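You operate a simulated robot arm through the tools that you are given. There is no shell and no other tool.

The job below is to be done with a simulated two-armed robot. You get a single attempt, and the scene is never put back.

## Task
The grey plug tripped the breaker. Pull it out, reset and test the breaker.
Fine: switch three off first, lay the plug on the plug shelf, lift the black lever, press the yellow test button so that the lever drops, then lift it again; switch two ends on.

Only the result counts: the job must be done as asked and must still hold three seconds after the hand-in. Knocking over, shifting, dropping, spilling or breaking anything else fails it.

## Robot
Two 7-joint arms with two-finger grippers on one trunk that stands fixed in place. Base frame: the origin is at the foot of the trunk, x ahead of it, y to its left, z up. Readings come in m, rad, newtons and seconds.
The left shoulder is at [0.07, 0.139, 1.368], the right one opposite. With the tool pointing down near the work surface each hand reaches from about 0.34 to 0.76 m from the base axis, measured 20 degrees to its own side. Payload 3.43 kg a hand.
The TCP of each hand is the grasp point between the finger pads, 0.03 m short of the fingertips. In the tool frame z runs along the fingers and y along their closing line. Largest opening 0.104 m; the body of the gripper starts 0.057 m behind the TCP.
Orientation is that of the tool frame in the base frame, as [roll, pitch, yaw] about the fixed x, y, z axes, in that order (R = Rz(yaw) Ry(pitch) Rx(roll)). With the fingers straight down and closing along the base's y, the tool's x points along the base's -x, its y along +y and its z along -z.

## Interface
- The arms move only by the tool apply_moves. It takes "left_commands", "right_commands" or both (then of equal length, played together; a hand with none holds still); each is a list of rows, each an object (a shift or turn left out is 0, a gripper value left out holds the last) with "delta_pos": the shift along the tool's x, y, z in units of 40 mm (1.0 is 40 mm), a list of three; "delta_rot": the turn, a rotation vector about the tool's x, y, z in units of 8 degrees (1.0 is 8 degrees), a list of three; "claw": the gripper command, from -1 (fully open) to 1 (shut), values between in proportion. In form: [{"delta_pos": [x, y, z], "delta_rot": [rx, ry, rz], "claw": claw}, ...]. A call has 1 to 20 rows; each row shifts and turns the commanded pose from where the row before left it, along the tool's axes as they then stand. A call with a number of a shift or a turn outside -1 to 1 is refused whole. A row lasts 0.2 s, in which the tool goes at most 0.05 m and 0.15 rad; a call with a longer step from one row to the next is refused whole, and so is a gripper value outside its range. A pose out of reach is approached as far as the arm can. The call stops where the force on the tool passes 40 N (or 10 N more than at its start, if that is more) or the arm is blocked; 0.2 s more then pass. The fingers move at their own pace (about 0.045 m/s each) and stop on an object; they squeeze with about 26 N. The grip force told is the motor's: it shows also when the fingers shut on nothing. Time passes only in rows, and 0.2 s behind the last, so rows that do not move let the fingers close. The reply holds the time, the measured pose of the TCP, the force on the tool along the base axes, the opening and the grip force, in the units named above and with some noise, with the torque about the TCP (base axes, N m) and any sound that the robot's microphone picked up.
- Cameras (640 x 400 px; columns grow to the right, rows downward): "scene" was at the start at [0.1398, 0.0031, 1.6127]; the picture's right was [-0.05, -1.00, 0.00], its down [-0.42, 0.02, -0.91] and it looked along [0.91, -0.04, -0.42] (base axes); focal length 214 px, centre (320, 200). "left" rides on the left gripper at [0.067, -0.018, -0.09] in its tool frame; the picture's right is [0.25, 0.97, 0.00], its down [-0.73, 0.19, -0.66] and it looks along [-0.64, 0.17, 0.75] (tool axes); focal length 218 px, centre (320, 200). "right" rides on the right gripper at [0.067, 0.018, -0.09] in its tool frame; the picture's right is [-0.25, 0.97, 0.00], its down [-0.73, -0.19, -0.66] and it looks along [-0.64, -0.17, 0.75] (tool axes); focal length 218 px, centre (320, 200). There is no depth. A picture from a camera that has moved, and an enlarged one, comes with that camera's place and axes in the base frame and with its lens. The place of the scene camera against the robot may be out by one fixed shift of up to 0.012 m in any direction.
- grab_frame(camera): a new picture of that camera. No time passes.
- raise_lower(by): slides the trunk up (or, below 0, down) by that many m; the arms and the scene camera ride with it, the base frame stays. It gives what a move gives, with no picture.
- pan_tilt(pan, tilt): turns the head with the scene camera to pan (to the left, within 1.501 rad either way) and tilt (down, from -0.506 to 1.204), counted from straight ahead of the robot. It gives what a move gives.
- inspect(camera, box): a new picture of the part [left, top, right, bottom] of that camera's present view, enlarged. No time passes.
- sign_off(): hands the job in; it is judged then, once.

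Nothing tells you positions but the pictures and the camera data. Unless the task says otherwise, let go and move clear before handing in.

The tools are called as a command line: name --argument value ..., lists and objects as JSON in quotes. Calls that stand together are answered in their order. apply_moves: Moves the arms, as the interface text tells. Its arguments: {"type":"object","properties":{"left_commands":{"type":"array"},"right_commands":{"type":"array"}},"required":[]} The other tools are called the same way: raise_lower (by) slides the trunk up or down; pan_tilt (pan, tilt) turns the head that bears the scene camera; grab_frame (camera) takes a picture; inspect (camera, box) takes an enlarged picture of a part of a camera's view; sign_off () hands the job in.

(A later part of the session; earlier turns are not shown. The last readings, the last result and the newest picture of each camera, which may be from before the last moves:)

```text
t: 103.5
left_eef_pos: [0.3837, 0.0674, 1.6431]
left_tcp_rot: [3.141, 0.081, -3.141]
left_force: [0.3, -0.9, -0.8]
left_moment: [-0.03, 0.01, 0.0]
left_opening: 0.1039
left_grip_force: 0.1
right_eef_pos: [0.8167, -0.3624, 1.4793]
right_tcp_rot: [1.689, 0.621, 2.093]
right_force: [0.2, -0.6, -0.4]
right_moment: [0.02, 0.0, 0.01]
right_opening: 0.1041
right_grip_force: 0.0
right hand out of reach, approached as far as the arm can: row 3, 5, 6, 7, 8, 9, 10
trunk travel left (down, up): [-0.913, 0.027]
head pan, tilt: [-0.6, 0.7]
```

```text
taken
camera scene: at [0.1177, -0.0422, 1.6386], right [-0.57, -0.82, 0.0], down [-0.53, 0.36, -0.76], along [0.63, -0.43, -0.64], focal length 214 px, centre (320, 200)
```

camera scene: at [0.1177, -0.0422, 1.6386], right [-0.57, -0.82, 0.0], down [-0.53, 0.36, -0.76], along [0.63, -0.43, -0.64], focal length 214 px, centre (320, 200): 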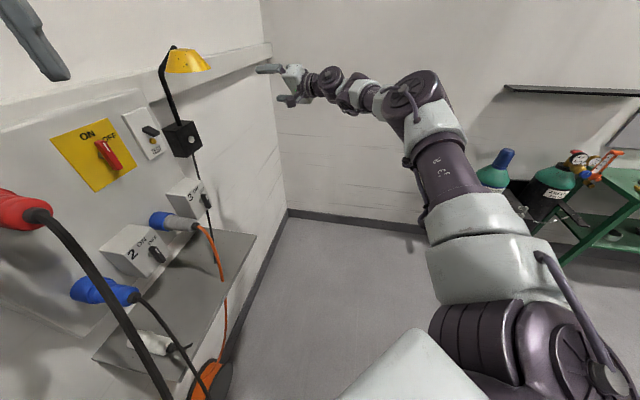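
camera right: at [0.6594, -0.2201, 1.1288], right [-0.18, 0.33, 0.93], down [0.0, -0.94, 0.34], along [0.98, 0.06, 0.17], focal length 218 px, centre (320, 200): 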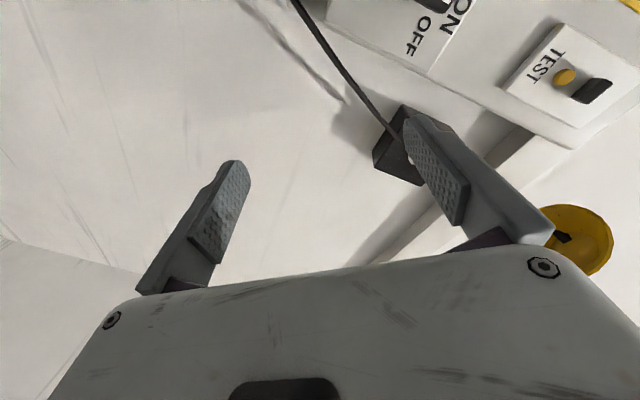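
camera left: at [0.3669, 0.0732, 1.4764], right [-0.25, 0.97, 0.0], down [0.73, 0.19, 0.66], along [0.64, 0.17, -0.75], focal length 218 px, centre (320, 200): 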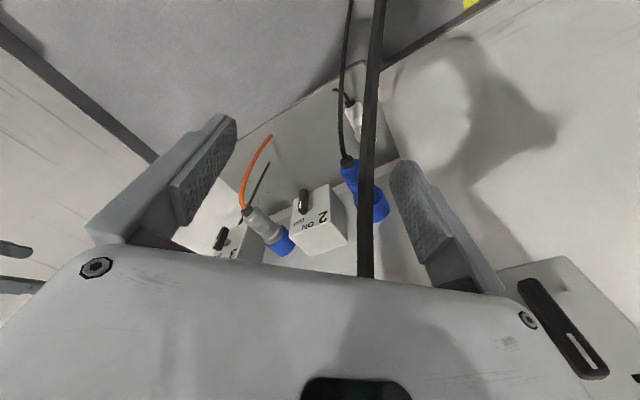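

The arm is back in the good posture (elbow out to the right). This time I'll raise it away from the shoulder's sticky direction first, then test pulling back.

apply_moves --right_commands '[{"delta_pos": [-0.4, 0.54, -0.07]}, {"delta_pos": [-0.4, 0.54, -0.07]}, {"delta_pos": [-0.4, 0.54, -0.07]}, {"delta_pos": [-0.4, 0.54, -0.07]}]'

apply_moves --right_commands '[{"delta_pos": [0.2, 0.094, -0.448]}, {"delta_pos": [0.2, 0.094, -0.448]}]'

grab_frame --camera "scene"

```text
t: 104.5
left_eef_pos: [0.3835, 0.0701, 1.643]
left_tcp_rot: [-3.14, 0.082, -3.14]
left_force: [0.3, -0.8, -0.3]
left_moment: [0.0, -0.02, 0.03]
left_opening: 0.1042
left_grip_force: 0.1
right_eef_pos: [0.8197, -0.3621, 1.5908]
right_tcp_rot: [1.692, 0.624, 2.093]
right_force: [0.5, -0.3, -0.4]
right_moment: [0.01, 0.03, 0.0]
right_opening: 0.1039
right_grip_force: 0.0
trunk travel left (down, up): [-0.913, 0.027]
head pan, tilt: [-0.6, 0.7]
```

```text
t: 105.2
left_eef_pos: [0.3807, 0.0669, 1.6435]
left_tcp_rot: [-3.141, 0.084, -3.141]
left_force: [0.8, -0.8, -0.3]
left_moment: [0.04, -0.03, 0.02]
left_opening: 0.1042
left_grip_force: 0.0
right_eef_pos: [0.7801, -0.3658, 1.594]
right_tcp_rot: [1.688, 0.624, 2.091]
right_force: [-0.5, -0.1, 0.2]
right_moment: [0.02, -0.01, 0.0]
right_opening: 0.1039
right_grip_force: 0.1
right hand out of reach, approached as far as the arm can: row 2
trunk travel left (down, up): [-0.913, 0.027]
head pan, tilt: [-0.6, 0.7]
```

```text
taken
camera scene: at [0.1144, -0.0421, 1.6389], right [-0.57, -0.82, 0.0], down [-0.53, 0.36, -0.77], along [0.63, -0.43, -0.64], focal length 214 px, centre (320, 200)
```

scene: 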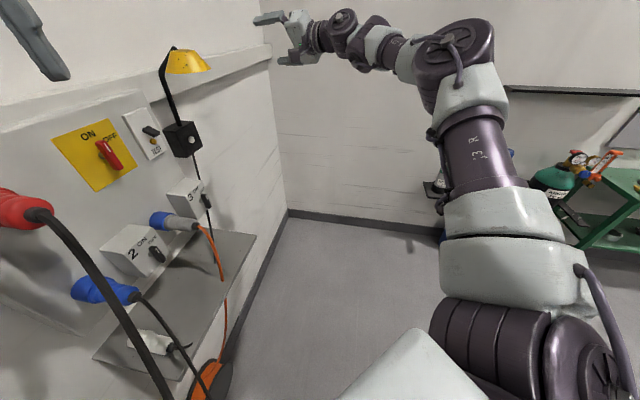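

Pulling back now works higher up (moved 4 cm). I'll continue climbing while pulling back to see if the elbow keeps bending.

apply_moves --right_commands '[{"delta_pos": [-0.35, 0.5, -0.1]}, {"delta_pos": [-0.2, 0.45, -0.35]}, {"delta_pos": [-0.2, 0.45, -0.35]}, {"delta_pos": [-0.2, 0.45, -0.35]}, {"delta_pos": [-0.2, 0.45, -0.35]}]'

apply_moves --right_commands '[{"delta_pos": [0.2, 0.094, -0.448]}, {"delta_pos": [0.2, 0.094, -0.448]}]'

grab_frame --camera "scene"

```text
t: 106.3
left_eef_pos: [0.382, 0.0686, 1.6424]
left_tcp_rot: [-3.14, 0.083, -3.141]
left_force: [-0.5, -0.1, 0.8]
left_moment: [0.0, -0.02, 0.02]
left_opening: 0.1039
left_grip_force: 0.1
right_eef_pos: [0.7302, -0.3724, 1.6992]
right_tcp_rot: [1.691, 0.625, 2.092]
right_force: [-0.1, 0.2, 0.6]
right_moment: [0.03, 0.0, -0.01]
right_opening: 0.1041
right_grip_force: 0.1
trunk travel left (down, up): [-0.913, 0.027]
head pan, tilt: [-0.6, 0.7]
```

```text
t: 107.0
left_eef_pos: [0.3826, 0.0691, 1.6425]
left_tcp_rot: [-3.139, 0.086, -3.14]
left_force: [-0.4, -0.3, -0.1]
left_moment: [0.01, 0.0, -0.02]
left_opening: 0.1041
left_grip_force: 0.1
right_eef_pos: [0.7127, -0.3719, 1.7155]
right_tcp_rot: [1.691, 0.621, 2.092]
right_force: [0.3, -0.6, 0.0]
right_moment: [0.0, 0.01, -0.04]
right_opening: 0.1041
right_grip_force: 0.0
right hand out of reach, approached as far as the arm can: row 1, 2
trunk travel left (down, up): [-0.913, 0.027]
head pan, tilt: [-0.6, 0.7]
```

```text
taken
camera scene: at [0.1168, -0.0403, 1.6387], right [-0.56, -0.83, 0.0], down [-0.53, 0.36, -0.77], along [0.63, -0.43, -0.64], focal length 214 px, centre (320, 200)
```

scene: 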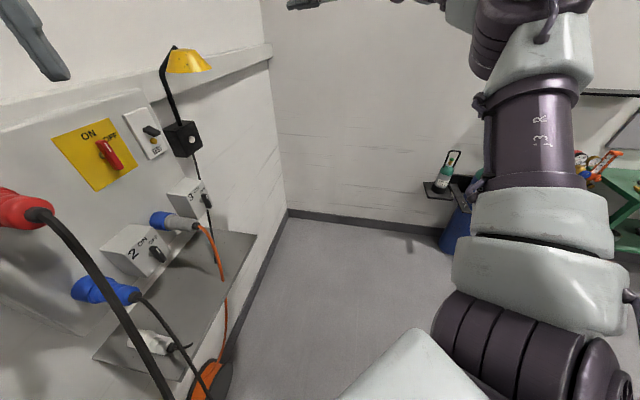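

The right arm's range is thin in this posture, but pulling the plug would be nearly tangential for the left arm, whose elbow is already on its good side. I'll swing the left hand up about its wrist until it points forward.

apply_moves --left_commands '[{"delta_pos": [-0.56, 0, 0], "delta_rot": [0, -0.8, 0]}, {"delta_pos": [-0.56, 0, 0], "delta_rot": [0, -0.8, 0]}, {"delta_pos": [-0.56, 0, 0], "delta_rot": [0, -0.8, 0]}, {"delta_pos": [-0.56, 0, 0], "delta_rot": [0, -0.8, 0]}, {"delta_pos": [-0.56, 0, 0], "delta_rot": [0, -0.8, 0]}]'

pan_tilt --pan 0.5 --tilt 0.1

grab_frame --camera "scene"

```text
t: 108.2
left_eef_pos: [0.45, -0.0267, 1.7277]
left_tcp_rot: [-3.14, 0.638, -3.137]
left_force: [-0.3, 0.4, -0.3]
left_moment: [0.0, -0.02, -0.01]
left_opening: 0.104
left_grip_force: 0.1
left hand out of reach, approached as far as the arm can: row 1, 2, 3, 4, 5
right_eef_pos: [0.7169, -0.3692, 1.7146]
right_tcp_rot: [1.692, 0.621, 2.093]
right_force: [0.1, -0.6, 0.2]
right_moment: [-0.02, 0.01, -0.05]
right_opening: 0.104
right_grip_force: 0.1
trunk travel left (down, up): [-0.913, 0.027]
head pan, tilt: [-0.6, 0.7]
```

```text
t: 109.5
left_eef_pos: [0.447, -0.0283, 1.7291]
left_tcp_rot: [3.141, 0.636, -3.139]
left_force: [0.7, -0.1, -0.4]
left_moment: [0.01, 0.01, 0.01]
left_opening: 0.1038
left_grip_force: 0.1
right_eef_pos: [0.713, -0.3722, 1.7158]
right_tcp_rot: [1.689, 0.621, 2.093]
right_force: [-0.8, 0.2, 0.0]
right_moment: [0.01, 0.0, 0.0]
right_opening: 0.1041
right_grip_force: 0.0
trunk travel left (down, up): [-0.913, 0.027]
head pan, tilt: [0.499, 0.099]
```

```text
taken
camera scene: at [0.1292, 0.0514, 1.6933], right [0.48, -0.88, 0.0], down [-0.09, -0.05, -0.99], along [0.87, 0.48, -0.1], focal length 214 px, centre (320, 200)
```

scene: 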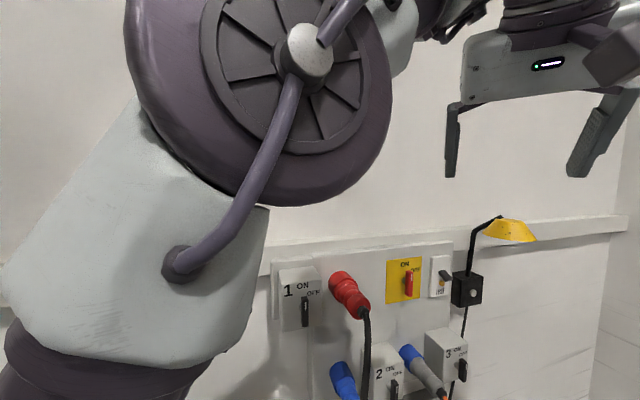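

The left hand drifted right and up rather than swinging freely, so it's limited too. I'll look at the right arm's current posture again, since it was moving freely a moment ago.

pan_tilt --pan -0.55 --tilt 0.0

grab_frame --camera "scene"

```text
t: 110.8
left_eef_pos: [0.4454, -0.0284, 1.7304]
left_tcp_rot: [3.141, 0.635, -3.138]
left_force: [0.1, -0.1, -0.2]
left_moment: [-0.04, 0.0, 0.01]
left_opening: 0.1039
left_grip_force: 0.0
right_eef_pos: [0.7138, -0.3713, 1.7156]
right_tcp_rot: [1.69, 0.621, 2.093]
right_force: [-0.1, 0.0, -0.6]
right_moment: [-0.01, 0.02, 0.0]
right_opening: 0.1039
right_grip_force: 0.0
trunk travel left (down, up): [-0.913, 0.027]
head pan, tilt: [-0.55, 0.0]
```

```text
taken
camera scene: at [0.1246, -0.0398, 1.7025], right [-0.52, -0.85, 0.0], down [0.0, 0.0, -1.0], along [0.85, -0.52, 0.0], focal length 214 px, centre (320, 200)
```

scene: 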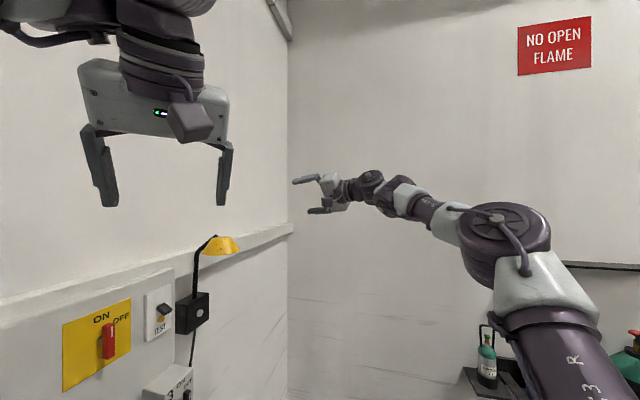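

The right arm now has the ideal posture (forearm toward the wall). I'll test whether tipping the hand downward about the wrist widens its inward range.

apply_moves --right_commands '[{"delta_pos": [0.364, -0.49, 0], "delta_rot": [0.7, 0.52, 0]}, {"delta_pos": [0.364, -0.49, 0], "delta_rot": [0.7, 0.52, 0]}, {"delta_pos": [0.364, -0.49, 0], "delta_rot": [0.7, 0.52, 0]}, {"delta_pos": [0.364, -0.49, 0], "delta_rot": [0.7, 0.52, 0]}]'

apply_moves --right_commands '[{"delta_pos": [0, 0, -0.5]}, {"delta_pos": [0, 0, -0.5]}]'

```text
t: 111.8
left_eef_pos: [0.4446, -0.0281, 1.7291]
left_tcp_rot: [-3.139, 0.639, -3.141]
left_force: [-0.3, -0.2, 0.4]
left_moment: [-0.05, -0.01, 0.02]
left_opening: 0.104
left_grip_force: 0.0
right_eef_pos: [0.7314, -0.3828, 1.6653]
right_tcp_rot: [2.115, 0.549, 2.338]
right_force: [-1.1, -0.1, 0.5]
right_moment: [0.01, 0.0, 0.02]
right_opening: 0.1041
right_grip_force: 0.1
right hand out of reach, approached as far as the arm can: row 1, 2, 3, 4
trunk travel left (down, up): [-0.913, 0.027]
head pan, tilt: [-0.55, 0.0]
```

```text
t: 112.4
left_eef_pos: [0.4445, -0.0298, 1.7294]
left_tcp_rot: [3.14, 0.638, -3.14]
left_force: [-0.3, -0.2, -0.1]
left_moment: [-0.02, 0.01, 0.06]
left_opening: 0.104
left_grip_force: 0.0
right_eef_pos: [0.7065, -0.3984, 1.6883]
right_tcp_rot: [2.093, 0.542, 2.344]
right_force: [0.5, -0.2, -1.0]
right_moment: [-0.01, -0.03, -0.01]
right_opening: 0.1042
right_grip_force: 0.2
right hand out of reach, approached as far as the arm can: row 1, 2
trunk travel left (down, up): [-0.913, 0.027]
head pan, tilt: [-0.55, 0.0]
```

Tipping down made it stretch, so the wrist's short-range side is down/left. I'll line the hand up with the forearm (up and to the right), which should take the wrist off that limit.

apply_moves --right_commands '[{"delta_pos": [-0.627, 0.228, 0], "delta_rot": [-0.326, -0.898, 0]}, {"delta_pos": [-0.627, 0.228, 0], "delta_rot": [-0.326, -0.898, 0]}, {"delta_pos": [-0.627, 0.228, 0], "delta_rot": [-0.326, -0.898, 0]}, {"delta_pos": [-0.627, 0.228, 0], "delta_rot": [-0.326, -0.898, 0]}]'

apply_moves --right_commands '[{"delta_pos": [0, 0, -0.5]}, {"delta_pos": [0, 0, -0.5]}]'

grab_frame --camera "scene"

```text
t: 113.4
left_eef_pos: [0.4454, -0.0286, 1.7301]
left_tcp_rot: [-3.14, 0.638, -3.139]
left_force: [-0.5, -0.5, 0.8]
left_moment: [-0.03, -0.02, -0.01]
left_opening: 0.1039
left_grip_force: 0.1
right_eef_pos: [0.7507, -0.4406, 1.7739]
right_tcp_rot: [1.572, 0.691, 1.742]
right_force: [-0.4, 0.0, 0.0]
right_moment: [-0.01, 0.0, -0.02]
right_opening: 0.1041
right_grip_force: 0.0
trunk travel left (down, up): [-0.913, 0.027]
head pan, tilt: [-0.55, 0.0]
```

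```text
t: 114.0
left_eef_pos: [0.4462, -0.0281, 1.7289]
left_tcp_rot: [3.141, 0.639, -3.14]
left_force: [0.1, 0.8, -0.3]
left_moment: [0.01, 0.03, 0.01]
left_opening: 0.104
left_grip_force: 0.1
right_eef_pos: [0.7499, -0.4403, 1.7751]
right_tcp_rot: [1.573, 0.69, 1.745]
right_force: [0.2, -0.5, 0.4]
right_moment: [-0.01, -0.01, -0.02]
right_opening: 0.1042
right_grip_force: 0.0
right hand out of reach, approached as far as the arm can: row 1, 2
trunk travel left (down, up): [-0.913, 0.027]
head pan, tilt: [-0.55, 0.0]
```

```text
taken
camera scene: at [0.1246, -0.04, 1.7025], right [-0.52, -0.85, 0.0], down [0.0, 0.0, -1.0], along [0.85, -0.52, 0.0], focal length 214 px, centre (320, 200)
```

scene: 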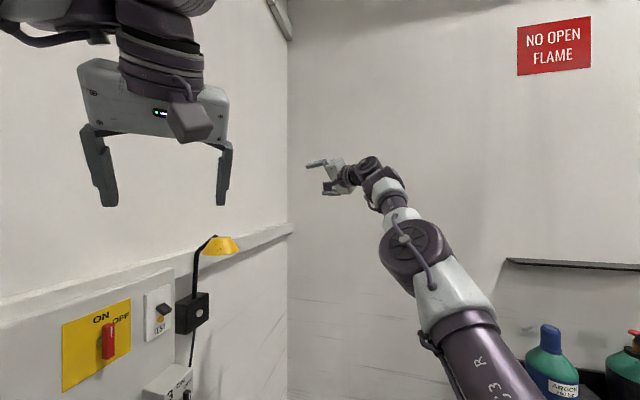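

The arm is straight here with the hand nearly level. I'll test bending the elbow the other way (forearm up and back about the elbow's hinge) and see whether that side is free.

apply_moves --right_commands '[{"delta_pos": [-0.98, 0.15, -0.54], "delta_rot": [-0.113, -0.707, 0]}, {"delta_pos": [-0.98, 0.15, -0.54], "delta_rot": [-0.113, -0.707, 0]}, {"delta_pos": [-0.98, 0.15, -0.54], "delta_rot": [-0.113, -0.707, 0]}, {"delta_pos": [-0.98, 0.15, -0.54], "delta_rot": [-0.113, -0.707, 0]}]'

grab_frame --camera "scene"

```text
t: 115.0
left_eef_pos: [0.4431, -0.0289, 1.7307]
left_tcp_rot: [-3.141, 0.639, -3.14]
left_force: [-0.4, -0.4, 0.4]
left_moment: [0.02, -0.03, 0.01]
left_opening: 0.1041
left_grip_force: 0.0
right_eef_pos: [0.6555, -0.5574, 1.8776]
right_tcp_rot: [1.222, 0.627, 1.269]
right_force: [0.4, 0.1, 0.5]
right_moment: [-0.01, 0.03, 0.01]
right_opening: 0.1041
right_grip_force: 0.0
right hand out of reach, approached as far as the arm can: row 2
trunk travel left (down, up): [-0.913, 0.027]
head pan, tilt: [-0.55, 0.0]
```

```text
taken
camera scene: at [0.1224, -0.0405, 1.7026], right [-0.52, -0.85, 0.0], down [0.0, 0.0, -1.0], along [0.85, -0.52, 0.0], focal length 214 px, centre (320, 200)
```

scene: 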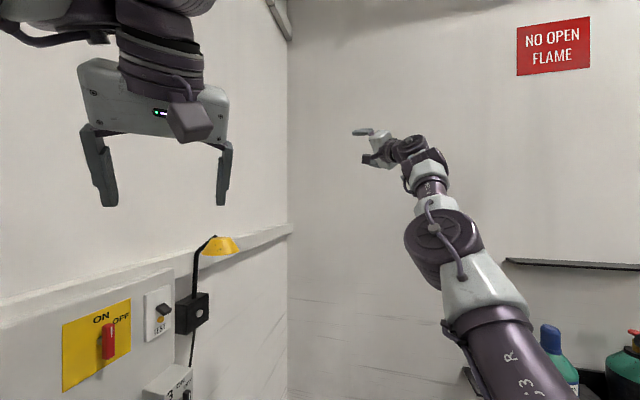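

Now I test pulling inward from here.

apply_moves --right_commands '[{"delta_pos": [0.29, -0.045, -0.4]}, {"delta_pos": [0.29, -0.045, -0.4]}, {"delta_pos": [0.29, -0.045, -0.4]}]'

grab_frame --camera "scene"

```text
t: 115.8
left_eef_pos: [0.4443, -0.0287, 1.73]
left_tcp_rot: [-3.141, 0.64, -3.138]
left_force: [-0.3, -0.2, -0.2]
left_moment: [0.0, 0.0, -0.02]
left_opening: 0.1042
left_grip_force: 0.1
right_eef_pos: [0.6573, -0.5584, 1.8745]
right_tcp_rot: [1.213, 0.619, 1.264]
right_force: [0.0, -0.2, -0.9]
right_moment: [0.03, 0.0, -0.01]
right_opening: 0.1041
right_grip_force: 0.1
right hand out of reach, approached as far as the arm can: row 1, 2, 3
trunk travel left (down, up): [-0.913, 0.027]
head pan, tilt: [-0.55, 0.0]
```

```text
taken
camera scene: at [0.1235, -0.0403, 1.7026], right [-0.52, -0.85, 0.0], down [0.0, 0.0, -1.0], along [0.85, -0.52, 0.0], focal length 214 px, centre (320, 200)
```

scene: 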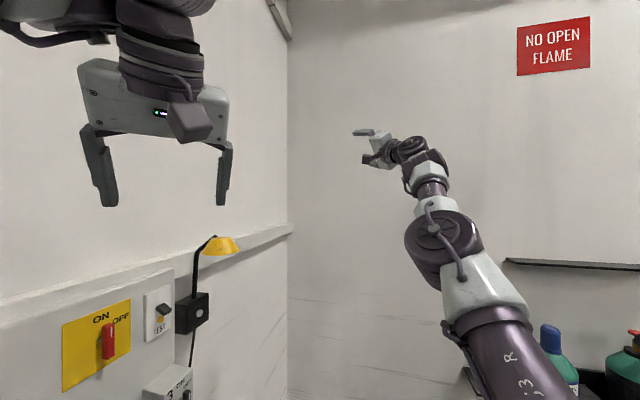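

Still singular. I now think the elbow-low side is the truly flexible one and only the wrist was at its limit there. I'll turn the hand left about its wrist (which brings that side back), then turn it right about its fingertips so the wrist unbends while the elbow folds.

apply_moves --right_commands '[{"delta_pos": [0.57, 0.36, -0.12], "delta_rot": [-0.528, 0.685, 0.249]}, {"delta_pos": [0.57, 0.36, -0.12], "delta_rot": [-0.528, 0.685, 0.249]}, {"delta_pos": [0.57, 0.36, -0.12], "delta_rot": [-0.528, 0.685, 0.249]}, {"delta_pos": [0.57, 0.36, -0.12], "delta_rot": [-0.528, 0.685, 0.249]}, {"delta_pos": [0.57, 0.36, -0.12], "delta_rot": [-0.528, 0.685, 0.249]}]'

grab_frame --camera "scene"

```text
t: 117.0
left_eef_pos: [0.4466, -0.029, 1.7293]
left_tcp_rot: [-3.141, 0.639, -3.141]
left_force: [0.2, 0.6, -0.6]
left_moment: [0.0, -0.02, 0.02]
left_opening: 0.1037
left_grip_force: 0.1
right_eef_pos: [0.6253, -0.4327, 1.8622]
right_tcp_rot: [1.204, 0.625, 1.882]
right_force: [1.2, -0.5, -0.6]
right_moment: [0.02, -0.02, 0.0]
right_opening: 0.1042
right_grip_force: 0.0
right hand out of reach, approached as far as the arm can: row 1, 2
trunk travel left (down, up): [-0.913, 0.027]
head pan, tilt: [-0.55, 0.0]
```

```text
taken
camera scene: at [0.1249, -0.0396, 1.7025], right [-0.52, -0.85, 0.0], down [0.0, 0.0, -1.0], along [0.85, -0.52, 0.0], focal length 214 px, centre (320, 200)
```

scene: 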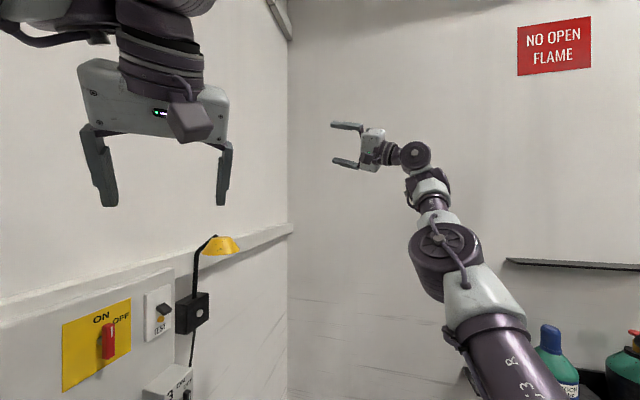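

The last rows were free and the elbow-low side is back. Test pulling inward now while the wrist is only moderately bent.

apply_moves --right_commands '[{"delta_pos": [0.44, 0.02, -0.24]}, {"delta_pos": [0.44, 0.02, -0.24]}, {"delta_pos": [0.44, 0.02, -0.24]}]'

apply_moves --right_commands '[{"delta_rot": [0.5, -0.65, -0.25]}, {"delta_rot": [0.5, -0.65, -0.25]}]'

grab_frame --camera "scene"

```text
t: 117.8
left_eef_pos: [0.4468, -0.0285, 1.7295]
left_tcp_rot: [-3.141, 0.638, -3.141]
left_force: [-0.6, -0.3, 0.0]
left_moment: [-0.02, 0.0, 0.03]
left_opening: 0.1042
left_grip_force: 0.1
right_eef_pos: [0.6162, -0.4359, 1.8534]
right_tcp_rot: [1.206, 0.626, 1.881]
right_force: [-0.4, 0.4, 0.4]
right_moment: [-0.01, -0.01, 0.02]
right_opening: 0.1044
right_grip_force: 0.3
right hand out of reach, approached as far as the arm can: row 1, 2, 3
trunk travel left (down, up): [-0.913, 0.027]
head pan, tilt: [-0.55, 0.0]
```

```text
t: 118.4
left_eef_pos: [0.4449, -0.0266, 1.729]
left_tcp_rot: [-3.141, 0.638, -3.136]
left_force: [-0.3, -0.1, -0.4]
left_moment: [-0.03, -0.03, -0.01]
left_opening: 0.1041
left_grip_force: 0.0
right_eef_pos: [0.6472, -0.4643, 1.8842]
right_tcp_rot: [1.204, 0.629, 1.64]
right_force: [0.0, 0.5, -0.3]
right_moment: [0.01, -0.03, 0.01]
right_opening: 0.104
right_grip_force: 0.1
right hand out of reach, approached as far as the arm can: row 1, 2
trunk travel left (down, up): [-0.913, 0.027]
head pan, tilt: [-0.55, 0.0]
```

```text
taken
camera scene: at [0.1248, -0.0378, 1.7025], right [-0.52, -0.85, 0.0], down [0.0, 0.0, -1.0], along [0.85, -0.52, 0.0], focal length 214 px, centre (320, 200)
```

scene: 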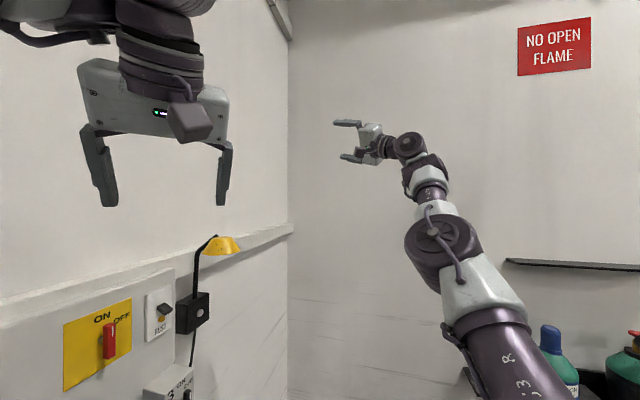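

The pattern of which turns are blocked fits one cause: the forearm-roll joint has been at its end stop since the start. To free it, I'll first swing the hand through alignment with the forearm to its other side, then sweep it round the forearm in the allowed direction.

apply_moves --right_commands '[{"delta_pos": [-0.64, 0.11, -0.05], "delta_rot": [-0.163, -0.935, 0]}, {"delta_pos": [-0.64, 0.11, -0.05], "delta_rot": [-0.163, -0.935, 0]}, {"delta_pos": [-0.64, 0.11, -0.05], "delta_rot": [-0.163, -0.935, 0]}, {"delta_pos": [-0.64, 0.11, -0.05], "delta_rot": [-0.163, -0.935, 0]}, {"delta_pos": [-0.64, 0.11, -0.05], "delta_rot": [-0.163, -0.935, 0]}, {"delta_pos": [-0.64, 0.11, -0.05], "delta_rot": [-0.163, -0.935, 0]}, {"delta_pos": [-0.64, 0.11, -0.05], "delta_rot": [-0.163, -0.935, 0]}, {"delta_pos": [-0.64, 0.11, -0.05], "delta_rot": [-0.163, -0.935, 0]}, {"delta_pos": [-0.64, 0.11, -0.05], "delta_rot": [-0.163, -0.935, 0]}, {"delta_pos": [-0.64, 0.11, -0.05], "delta_rot": [-0.163, -0.935, 0]}]'

grab_frame --camera "scene"

```text
t: 120.6
left_eef_pos: [0.4462, -0.0283, 1.7293]
left_tcp_rot: [-3.141, 0.638, -3.139]
left_force: [0.1, 0.5, -0.3]
left_moment: [0.03, 0.0, -0.01]
left_opening: 0.1038
left_grip_force: 0.1
right_eef_pos: [0.5096, -0.6486, 1.9804]
right_tcp_rot: [0.685, -0.222, 0.586]
right_force: [0.4, -0.3, 0.1]
right_moment: [-0.01, 0.03, -0.03]
right_opening: 0.1043
right_grip_force: 0.3
right hand out of reach, approached as far as the arm can: row 2, 5, 9
trunk travel left (down, up): [-0.913, 0.027]
head pan, tilt: [-0.55, 0.0]
```

```text
taken
camera scene: at [0.1243, -0.0402, 1.7025], right [-0.52, -0.85, 0.0], down [0.0, 0.0, -1.0], along [0.85, -0.52, 0.0], focal length 214 px, centre (320, 200)
```

scene: 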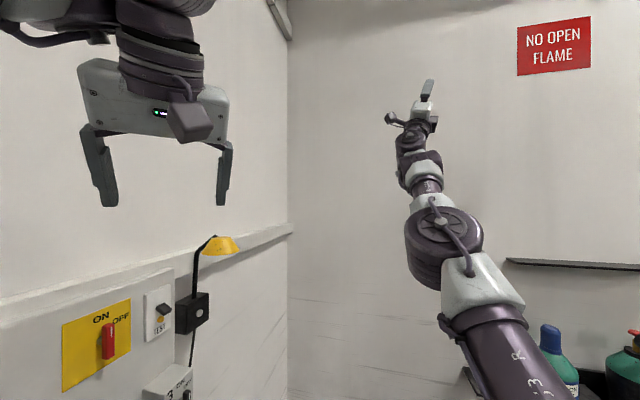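

The wrist passed through alignment; the hand now points up-right of the forearm. Two more rows that way, then I start sweeping it around the forearm.

apply_moves --right_commands '[{"delta_pos": [-0.64, 0.11, -0.05], "delta_rot": [-0.163, -0.935, 0]}, {"delta_pos": [-0.64, 0.11, -0.05], "delta_rot": [-0.163, -0.935, 0]}]'

```text
t: 121.2
left_eef_pos: [0.4447, -0.0294, 1.7294]
left_tcp_rot: [3.141, 0.639, -3.141]
left_force: [0.1, 0.3, -0.2]
left_moment: [0.03, 0.0, -0.02]
left_opening: 0.1042
left_grip_force: 0.0
right_eef_pos: [0.4617, -0.6673, 1.9679]
right_tcp_rot: [0.694, -0.424, 0.413]
right_force: [-0.8, -0.5, 0.3]
right_moment: [0.01, 0.02, 0.02]
right_opening: 0.1038
right_grip_force: 0.0
trunk travel left (down, up): [-0.913, 0.027]
head pan, tilt: [-0.55, 0.0]
```

Now the sweep: rotating the hand about the forearm axis in the allowed direction, first half.

apply_moves --right_commands '[{"delta_pos": [-0.07, -0.37, 0], "delta_rot": [0.545, -0.1, 0.812]}, {"delta_pos": [-0.07, -0.37, 0], "delta_rot": [0.545, -0.1, 0.812]}, {"delta_pos": [-0.07, -0.37, 0], "delta_rot": [0.545, -0.1, 0.812]}, {"delta_pos": [-0.07, -0.37, 0], "delta_rot": [0.545, -0.1, 0.812]}, {"delta_pos": [-0.07, -0.37, 0], "delta_rot": [0.545, -0.1, 0.812]}, {"delta_pos": [-0.07, -0.37, 0], "delta_rot": [0.545, -0.1, 0.812]}, {"delta_pos": [-0.07, -0.37, 0], "delta_rot": [0.545, -0.1, 0.812]}, {"delta_pos": [-0.07, -0.37, 0], "delta_rot": [0.545, -0.1, 0.812]}, {"delta_pos": [-0.07, -0.37, 0], "delta_rot": [0.545, -0.1, 0.812]}, {"delta_pos": [-0.07, -0.37, 0], "delta_rot": [0.545, -0.1, 0.812]}]'

grab_frame --camera "scene"

```text
t: 123.4
left_eef_pos: [0.4458, -0.0298, 1.7296]
left_tcp_rot: [-3.141, 0.64, -3.14]
left_force: [0.3, 0.6, -0.1]
left_moment: [0.0, 0.02, 0.0]
left_opening: 0.1043
left_grip_force: 0.0
right_eef_pos: [0.5726, -0.6938, 1.8825]
right_tcp_rot: [0.348, -1.275, 1.801]
right_force: [-0.3, 0.0, -0.3]
right_moment: [-0.01, -0.02, 0.02]
right_opening: 0.1041
right_grip_force: 0.1
trunk travel left (down, up): [-0.913, 0.027]
head pan, tilt: [-0.55, 0.0]
```

```text
taken
camera scene: at [0.1246, -0.0401, 1.7025], right [-0.52, -0.85, 0.0], down [0.0, 0.0, -1.0], along [0.85, -0.52, 0.0], focal length 214 px, centre (320, 200)
```

scene: 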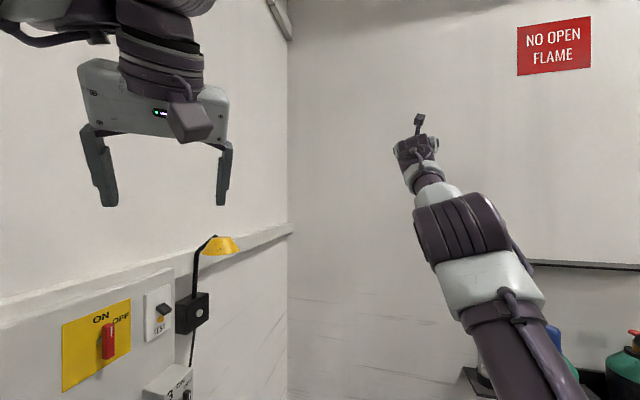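

All rows were free; the elbow housing has rolled too. Continuing the sweep for the second half.

apply_moves --right_commands '[{"delta_pos": [-0.07, -0.37, 0], "delta_rot": [0.545, -0.1, 0.812]}, {"delta_pos": [-0.07, -0.37, 0], "delta_rot": [0.545, -0.1, 0.812]}, {"delta_pos": [-0.07, -0.37, 0], "delta_rot": [0.545, -0.1, 0.812]}, {"delta_pos": [-0.07, -0.37, 0], "delta_rot": [0.545, -0.1, 0.812]}, {"delta_pos": [-0.07, -0.37, 0], "delta_rot": [0.545, -0.1, 0.812]}, {"delta_pos": [-0.07, -0.37, 0], "delta_rot": [0.545, -0.1, 0.812]}, {"delta_pos": [-0.07, -0.37, 0], "delta_rot": [0.545, -0.1, 0.812]}, {"delta_pos": [-0.07, -0.37, 0], "delta_rot": [0.545, -0.1, 0.812]}, {"delta_pos": [-0.07, -0.37, 0], "delta_rot": [0.545, -0.1, 0.812]}, {"delta_pos": [-0.07, -0.37, 0], "delta_rot": [0.545, -0.1, 0.812]}]'

grab_frame --camera "scene"

```text
t: 125.6
left_eef_pos: [0.4453, -0.029, 1.7293]
left_tcp_rot: [3.141, 0.638, -3.141]
left_force: [-0.2, -0.7, 0.1]
left_moment: [0.0, 0.03, 0.01]
left_opening: 0.104
left_grip_force: 0.1
right_eef_pos: [0.6468, -0.581, 1.9034]
right_tcp_rot: [-1.002, -0.709, -2.199]
right_force: [-0.2, -0.1, -0.3]
right_moment: [-0.07, 0.02, -0.01]
right_opening: 0.104
right_grip_force: 0.0
right hand out of reach, approached as far as the arm can: row 5
trunk travel left (down, up): [-0.913, 0.027]
head pan, tilt: [-0.55, 0.0]
```

```text
taken
camera scene: at [0.1251, -0.0405, 1.7024], right [-0.52, -0.85, 0.0], down [0.0, 0.0, -1.0], along [0.85, -0.52, 0.0], focal length 214 px, centre (320, 200)
```

scene: 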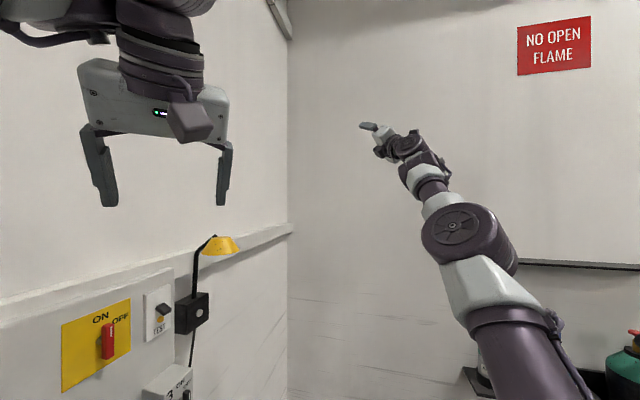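

The elbow has rolled right round (its other face shows). Test pulling inward now.

apply_moves --right_commands '[{"delta_pos": [-0.21, -0.01, -0.455]}, {"delta_pos": [-0.21, -0.01, -0.455]}, {"delta_pos": [-0.21, -0.01, -0.455]}, {"delta_pos": [-0.21, -0.01, -0.455]}]'

grab_frame --camera "scene"

```text
t: 126.6
left_eef_pos: [0.445, -0.0284, 1.7296]
left_tcp_rot: [3.142, 0.638, -3.141]
left_force: [0.0, -0.2, -0.5]
left_moment: [0.02, 0.0, 0.03]
left_opening: 0.1038
left_grip_force: 0.0
right_eef_pos: [0.6454, -0.5796, 1.9045]
right_tcp_rot: [-1.001, -0.713, -2.201]
right_force: [0.4, 0.1, -0.9]
right_moment: [-0.05, 0.0, -0.02]
right_opening: 0.1041
right_grip_force: 0.1
right hand out of reach, approached as far as the arm can: row 1, 2, 3, 4
trunk travel left (down, up): [-0.913, 0.027]
head pan, tilt: [-0.55, 0.0]
```

```text
taken
camera scene: at [0.1246, -0.0398, 1.7025], right [-0.52, -0.85, 0.0], down [0.0, 0.0, -1.0], along [0.85, -0.52, 0.0], focal length 214 px, centre (320, 200)
```

scene: 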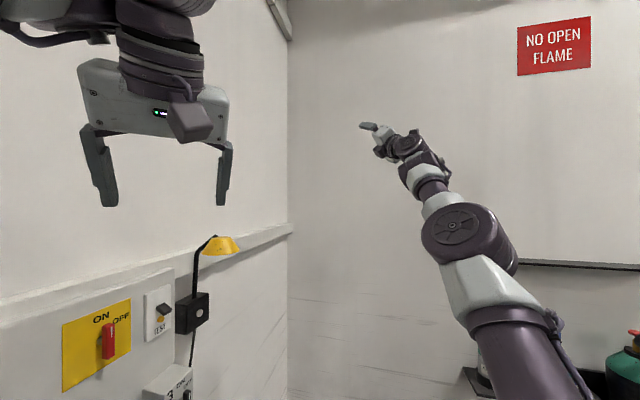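

Straight again, so I'll turn the hand left toward the wall with a slight pull inward, which bent the elbow last time.

apply_moves --right_commands '[{"delta_pos": [-0.5, -0.41, -0.2], "delta_rot": [0.586, -0.576, 0.368]}, {"delta_pos": [-0.5, -0.41, -0.2], "delta_rot": [0.586, -0.576, 0.368]}, {"delta_pos": [-0.5, -0.41, -0.2], "delta_rot": [0.586, -0.576, 0.368]}, {"delta_pos": [-0.5, -0.41, -0.2], "delta_rot": [0.586, -0.576, 0.368]}, {"delta_pos": [-0.5, -0.41, -0.2], "delta_rot": [0.586, -0.576, 0.368]}]'

grab_frame --camera "scene"

```text
t: 127.8
left_eef_pos: [0.4455, -0.0311, 1.73]
left_tcp_rot: [-3.141, 0.64, -3.141]
left_force: [-0.3, 0.4, 1.0]
left_moment: [0.0, 0.01, 0.02]
left_opening: 0.104
left_grip_force: 0.0
right_eef_pos: [0.612, -0.4602, 1.8728]
right_tcp_rot: [-1.009, -0.716, -1.558]
right_force: [-0.1, 0.1, -0.3]
right_moment: [-0.02, -0.03, 0.01]
right_opening: 0.104
right_grip_force: 0.1
trunk travel left (down, up): [-0.913, 0.027]
head pan, tilt: [-0.55, 0.0]
```

```text
taken
camera scene: at [0.1244, -0.0415, 1.7025], right [-0.52, -0.85, 0.0], down [0.0, 0.0, -1.0], along [0.85, -0.52, 0.0], focal length 214 px, centre (320, 200)
```

scene: 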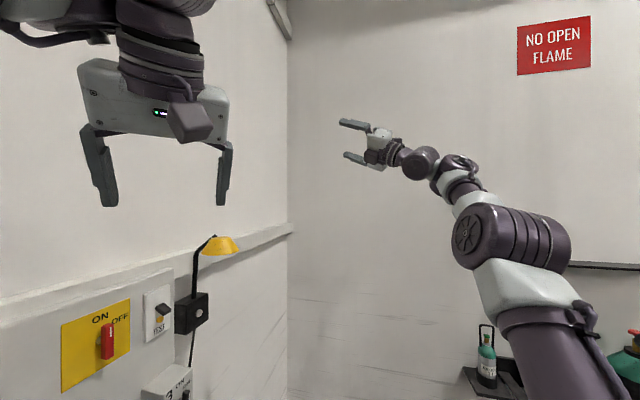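

That was completely free, and the elbow is now clearly bent with the forearm toward the wall. Testing inward again.

apply_moves --right_commands '[{"delta_pos": [-0.387, -0.1, -0.3]}, {"delta_pos": [-0.387, -0.1, -0.3]}, {"delta_pos": [-0.387, -0.1, -0.3]}, {"delta_pos": [-0.387, -0.1, -0.3]}]'

grab_frame --camera "scene"

```text
t: 128.8
left_eef_pos: [0.4449, -0.0275, 1.7303]
left_tcp_rot: [-3.14, 0.64, -3.138]
left_force: [0.5, 0.3, -0.1]
left_moment: [-0.01, -0.01, -0.05]
left_opening: 0.104
left_grip_force: 0.1
right_eef_pos: [0.5636, -0.4154, 1.8278]
right_tcp_rot: [-1.005, -0.714, -1.57]
right_force: [-0.3, -0.4, 0.5]
right_moment: [-0.01, 0.01, -0.01]
right_opening: 0.104
right_grip_force: 0.2
right hand out of reach, approached as far as the arm can: row 1
trunk travel left (down, up): [-0.913, 0.027]
head pan, tilt: [-0.55, 0.0]
```

```text
taken
camera scene: at [0.1236, -0.0383, 1.7026], right [-0.52, -0.85, 0.0], down [0.0, 0.0, -1.0], along [0.85, -0.52, 0.0], focal length 214 px, centre (320, 200)
```

scene: 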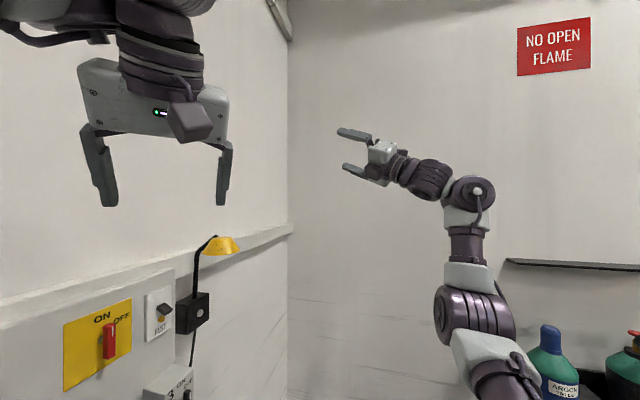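

The arm is free now: it pulled inward 8 cm. I'll level the hand to face the wall squarely and roll it so the camera sits above the fingers and they close horizontally.

apply_moves --right_commands '[{"delta_pos": [-0.69, 0, 0], "delta_rot": [0, -0.985, 0]}, {"delta_pos": [-0.69, 0, 0], "delta_rot": [0, -0.985, 0]}, {"delta_pos": [-0.69, 0, 0], "delta_rot": [0, -0.985, 0]}, {"delta_pos": [-0.69, 0, 0], "delta_rot": [0, -0.985, 0]}, {"delta_rot": [0, 0, -0.99]}, {"delta_rot": [0, 0, -0.99]}, {"delta_rot": [0, 0, -0.99]}, {"delta_rot": [0, 0, -0.99]}, {"delta_rot": [0, 0, -0.99]}]'

grab_frame --camera "scene"

grab_frame --camera "right"

```text
t: 130.8
left_eef_pos: [0.4457, -0.0291, 1.7293]
left_tcp_rot: [3.14, 0.638, -3.14]
left_force: [-0.5, 0.8, -0.1]
left_moment: [0.01, 0.04, 0.03]
left_opening: 0.1039
left_grip_force: 0.1
right_eef_pos: [0.5456, -0.3434, 1.746]
right_tcp_rot: [0.269, -1.563, -2.643]
right_force: [0.5, -1.1, -0.5]
right_moment: [0.01, -0.02, 0.0]
right_opening: 0.1039
right_grip_force: 0.0
trunk travel left (down, up): [-0.913, 0.027]
head pan, tilt: [-0.55, 0.0]
```

```text
taken
camera scene: at [0.1241, -0.0399, 1.7025], right [-0.52, -0.85, 0.0], down [0.0, 0.0, -1.0], along [0.85, -0.52, 0.0], focal length 214 px, centre (320, 200)
```

scene: 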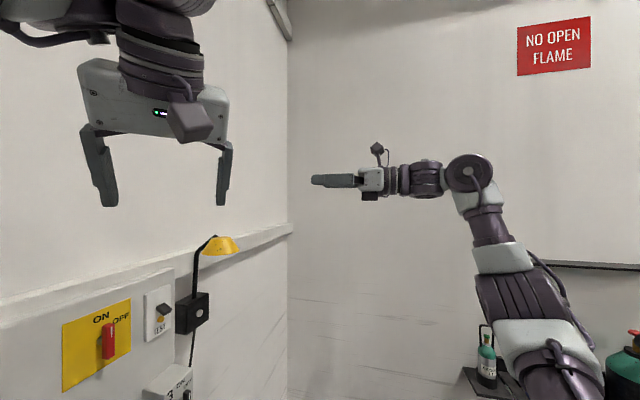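

```text
taken
camera right: at [0.4947, -0.4208, 1.8129], right [0.67, -0.7, -0.25], down [-0.6, -0.32, -0.73], along [0.43, 0.64, -0.63], focal length 218 px, centre (320, 200)
```

right: 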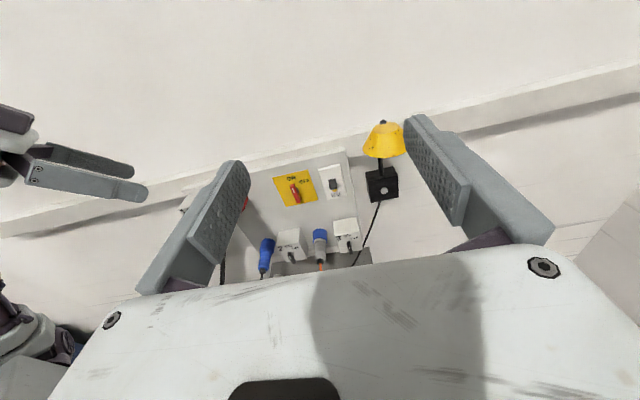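

Excellent: the right hand now faces the wall squarely with a clear upright camera view, and everything moves freely. I'll tuck the left arm back toward its home pose so it's out of the way.

apply_moves --left_commands '[{"delta_pos": [0.56, 0.3, 0], "delta_rot": [0, 0.8, 0]}, {"delta_pos": [0.56, 0.3, 0], "delta_rot": [0, 0.8, 0]}, {"delta_pos": [0.56, 0.3, 0], "delta_rot": [0, 0.8, 0]}, {"delta_pos": [0.56, 0.3, 0], "delta_rot": [0, 0.8, 0]}, {"delta_pos": [0.4, 0.5, 0], "delta_rot": [0, 0.5, 0]}, {"delta_pos": [0, 0.6, 0]}]'

pan_tilt --pan 0.4 --tilt 0.6

grab_frame --camera "scene"

```text
t: 132.2
left_eef_pos: [0.3503, 0.0662, 1.6843]
left_tcp_rot: [-3.137, 0.124, 3.141]
left_force: [0.5, -0.5, 0.5]
left_moment: [-0.01, -0.02, 0.0]
left_opening: 0.1038
left_grip_force: 0.1
right_eef_pos: [0.5453, -0.3412, 1.7472]
right_tcp_rot: [0.151, -1.566, -2.524]
right_force: [-0.1, 0.4, -0.2]
right_moment: [0.01, 0.01, -0.03]
right_opening: 0.1041
right_grip_force: 0.1
trunk travel left (down, up): [-0.913, 0.027]
head pan, tilt: [-0.55, 0.0]
```

```text
t: 133.4
left_eef_pos: [0.3511, 0.0621, 1.6847]
left_tcp_rot: [-3.139, 0.125, -3.139]
left_force: [0.3, 0.1, 0.3]
left_moment: [-0.01, -0.03, 0.05]
left_opening: 0.1041
left_grip_force: 0.0
right_eef_pos: [0.5469, -0.3445, 1.7456]
right_tcp_rot: [-0.17, -1.566, -2.204]
right_force: [-0.7, 0.3, 0.0]
right_moment: [0.02, -0.02, -0.01]
right_opening: 0.1042
right_grip_force: 0.1
trunk travel left (down, up): [-0.913, 0.027]
head pan, tilt: [0.4, 0.6]
```

```text
taken
camera scene: at [0.1292, 0.0415, 1.6473], right [0.39, -0.92, 0.0], down [-0.52, -0.22, -0.83], along [0.76, 0.32, -0.56], focal length 214 px, centre (320, 200)
```

scene: 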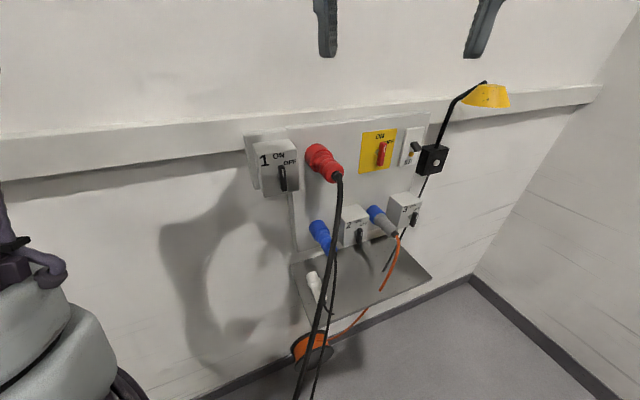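

The panel is fully visible and the left arm is out of the way. I'll lower the trunk 0.42 m so the right hand comes to working height.

raise_lower --by -0.42

grab_frame --camera "right"

grab_frame --camera "scene"

```text
refused: -0.42 is not a number from -0.4 to 0.4
```

```text
taken
camera right: at [0.4951, -0.4208, 1.8129], right [0.67, -0.69, -0.25], down [-0.6, -0.32, -0.73], along [0.43, 0.65, -0.63], focal length 218 px, centre (320, 200)
```

right: 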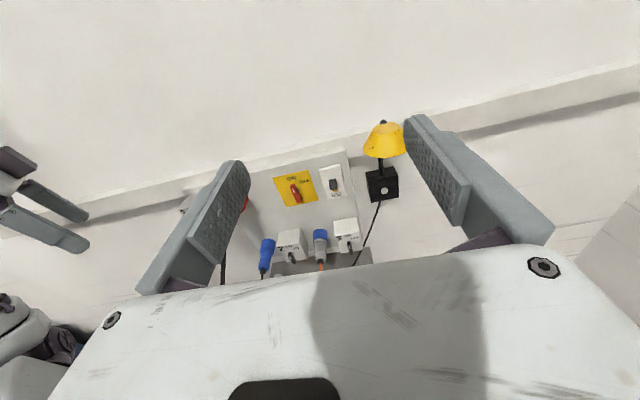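

```text
taken
camera scene: at [0.1292, 0.0415, 1.6473], right [0.39, -0.92, 0.0], down [-0.52, -0.22, -0.83], along [0.76, 0.32, -0.56], focal length 214 px, centre (320, 200)
```

scene: 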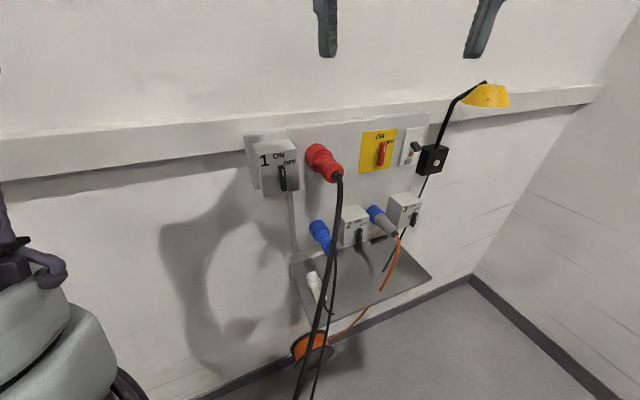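

The trunk moves at most 0.4 m per call, so I'll lower by 0.4.

raise_lower --by -0.4

grab_frame --camera "right"

grab_frame --camera "scene"

```text
t: 137.2
left_eef_pos: [0.3522, 0.0626, 1.2829]
left_tcp_rot: [-3.141, 0.123, -3.142]
left_force: [1.0, 0.1, -0.6]
left_moment: [0.01, -0.01, 0.02]
left_opening: 0.1038
left_grip_force: 0.0
right_eef_pos: [0.5468, -0.3443, 1.3467]
right_tcp_rot: [-0.167, -1.567, -2.207]
right_force: [-1.2, 0.5, 0.2]
right_moment: [0.03, -0.04, 0.04]
right_opening: 0.1039
right_grip_force: 0.1
trunk travel left (down, up): [-0.513, 0.427]
head pan, tilt: [0.4, 0.6]
```

```text
taken
camera right: at [0.495, -0.4208, 1.413], right [0.67, -0.69, -0.25], down [-0.6, -0.32, -0.73], along [0.43, 0.65, -0.63], focal length 218 px, centre (320, 200)
```

right: 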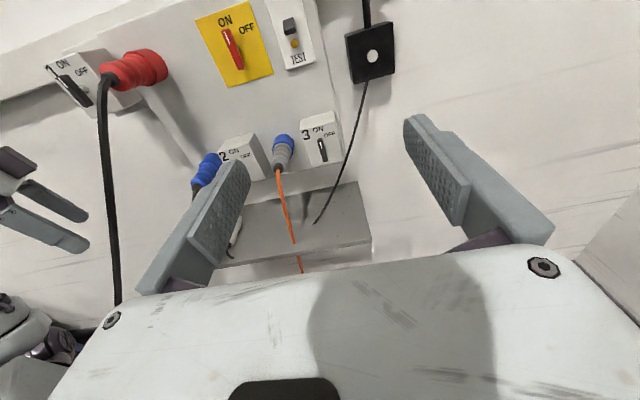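

```text
taken
camera scene: at [0.1291, 0.0416, 1.2473], right [0.39, -0.92, 0.0], down [-0.52, -0.22, -0.83], along [0.76, 0.32, -0.56], focal length 214 px, centre (320, 200)
```

scene: 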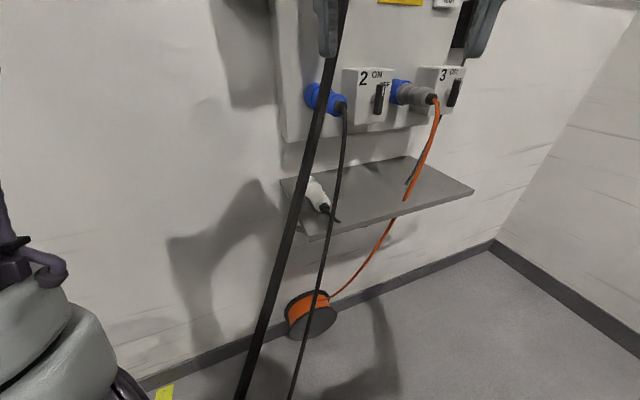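

The right camera now gives an upright view of the whole panel. I'll zoom in to measure things.

inspect --camera "right" --box '[190, 0, 350, 100]'

inspect --camera "right" --box '[190, 100, 400, 230]'

inspect --camera "right" --box '[180, 160, 400, 290]'

```text
4.00 times, centred on (270, 50) of right
camera zoom: at [0.495, -0.4208, 1.413], right [0.67, -0.69, -0.25], down [-0.6, -0.32, -0.73], along [0.43, 0.65, -0.63], focal length 873 px, centre (520, 800)
```

zoom: 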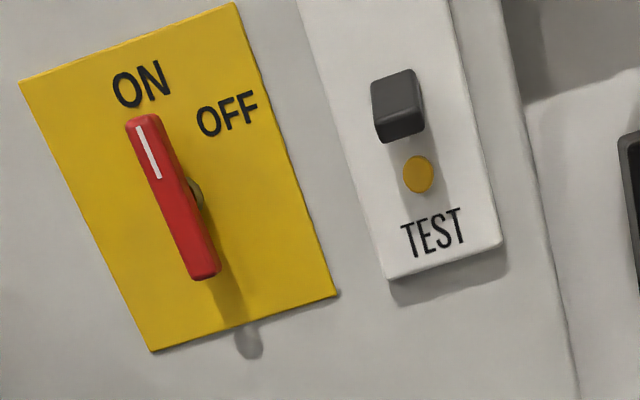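

```text
3.05 times, centred on (295, 165) of right
camera zoom: at [0.495, -0.4208, 1.413], right [0.67, -0.69, -0.25], down [-0.6, -0.32, -0.73], along [0.43, 0.65, -0.63], focal length 665 px, centre (396, 307)
```

zoom: 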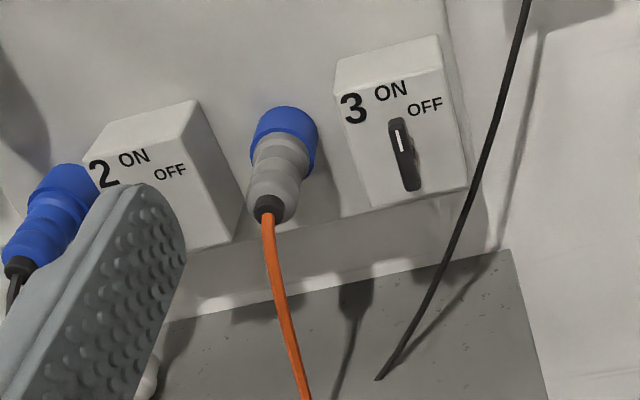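

```text
2.91 times, centred on (290, 225) of right
camera zoom: at [0.495, -0.4208, 1.413], right [0.67, -0.69, -0.25], down [-0.6, -0.32, -0.73], along [0.43, 0.65, -0.63], focal length 635 px, centre (407, 127)
```

zoom: 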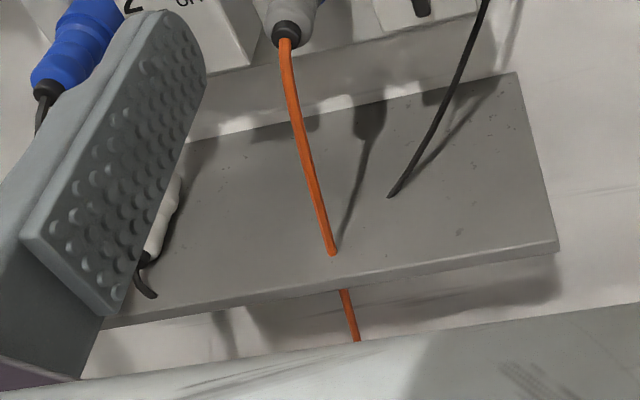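

Triangulating the two right-camera views: switch 3 handle centre about (0.799, −0.043, 1.162) on a box face 0.558 m out along the wall normal; plug collar (0.696, 0.010, 1.160), and the plug is level along the normal; test button (0.851, 0.015, 1.376); lever (0.845, 0.008, 1.404). I'll move to a spot in front of switch 3 with the fingers half closed.

apply_moves --right_commands '[{"delta_pos": [-0.578, -0.13, 0.91], "claw": 0.0}, {"delta_pos": [-0.578, -0.13, 0.91]}, {"delta_pos": [-0.578, -0.13, 0.91]}, {"delta_pos": [-0.578, -0.13, 0.91]}, {"delta_pos": [-0.578, -0.13, 0.91]}, {"delta_pos": [-0.578, -0.13, 0.91]}]'

grab_frame --camera "right"

grab_frame --camera "scene"

```text
t: 138.6
left_eef_pos: [0.3532, 0.0629, 1.284]
left_tcp_rot: [-3.14, 0.123, -3.14]
left_force: [-0.5, 0.1, 0.5]
left_moment: [0.0, 0.0, 0.0]
left_opening: 0.1037
left_grip_force: 0.2
right_eef_pos: [0.6853, -0.166, 1.2072]
right_tcp_rot: [-0.304, -1.565, -2.071]
right_force: [-0.2, 0.4, 0.1]
right_moment: [0.01, 0.01, 0.01]
right_opening: 0.0519
right_grip_force: 0.1
trunk travel left (down, up): [-0.513, 0.427]
head pan, tilt: [0.4, 0.6]
```

```text
taken
camera right: at [0.6337, -0.2442, 1.2742], right [0.67, -0.7, -0.25], down [-0.6, -0.32, -0.73], along [0.43, 0.65, -0.63], focal length 218 px, centre (320, 200)
```

right: 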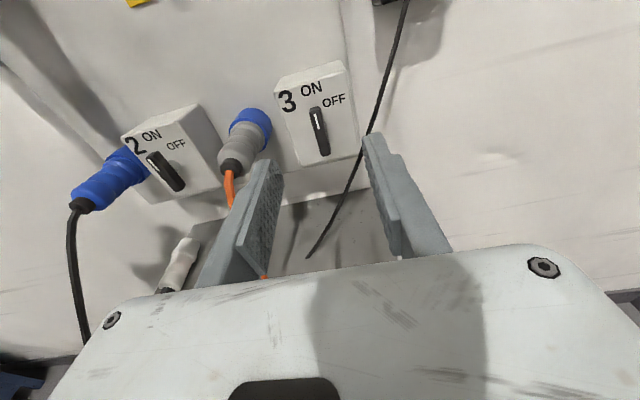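

```text
taken
camera scene: at [0.1308, 0.0425, 1.2471], right [0.39, -0.92, 0.0], down [-0.52, -0.22, -0.82], along [0.76, 0.32, -0.57], focal length 214 px, centre (320, 200)
```

scene: 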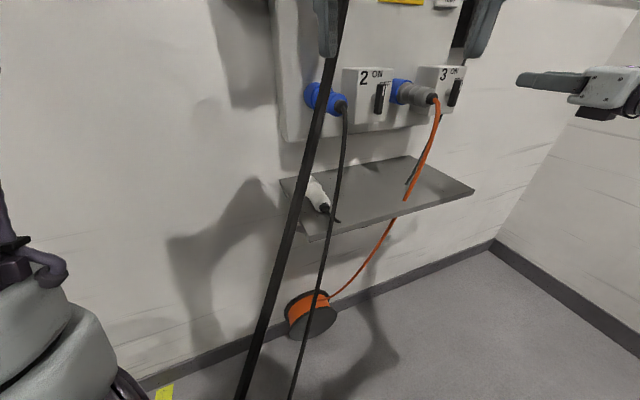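

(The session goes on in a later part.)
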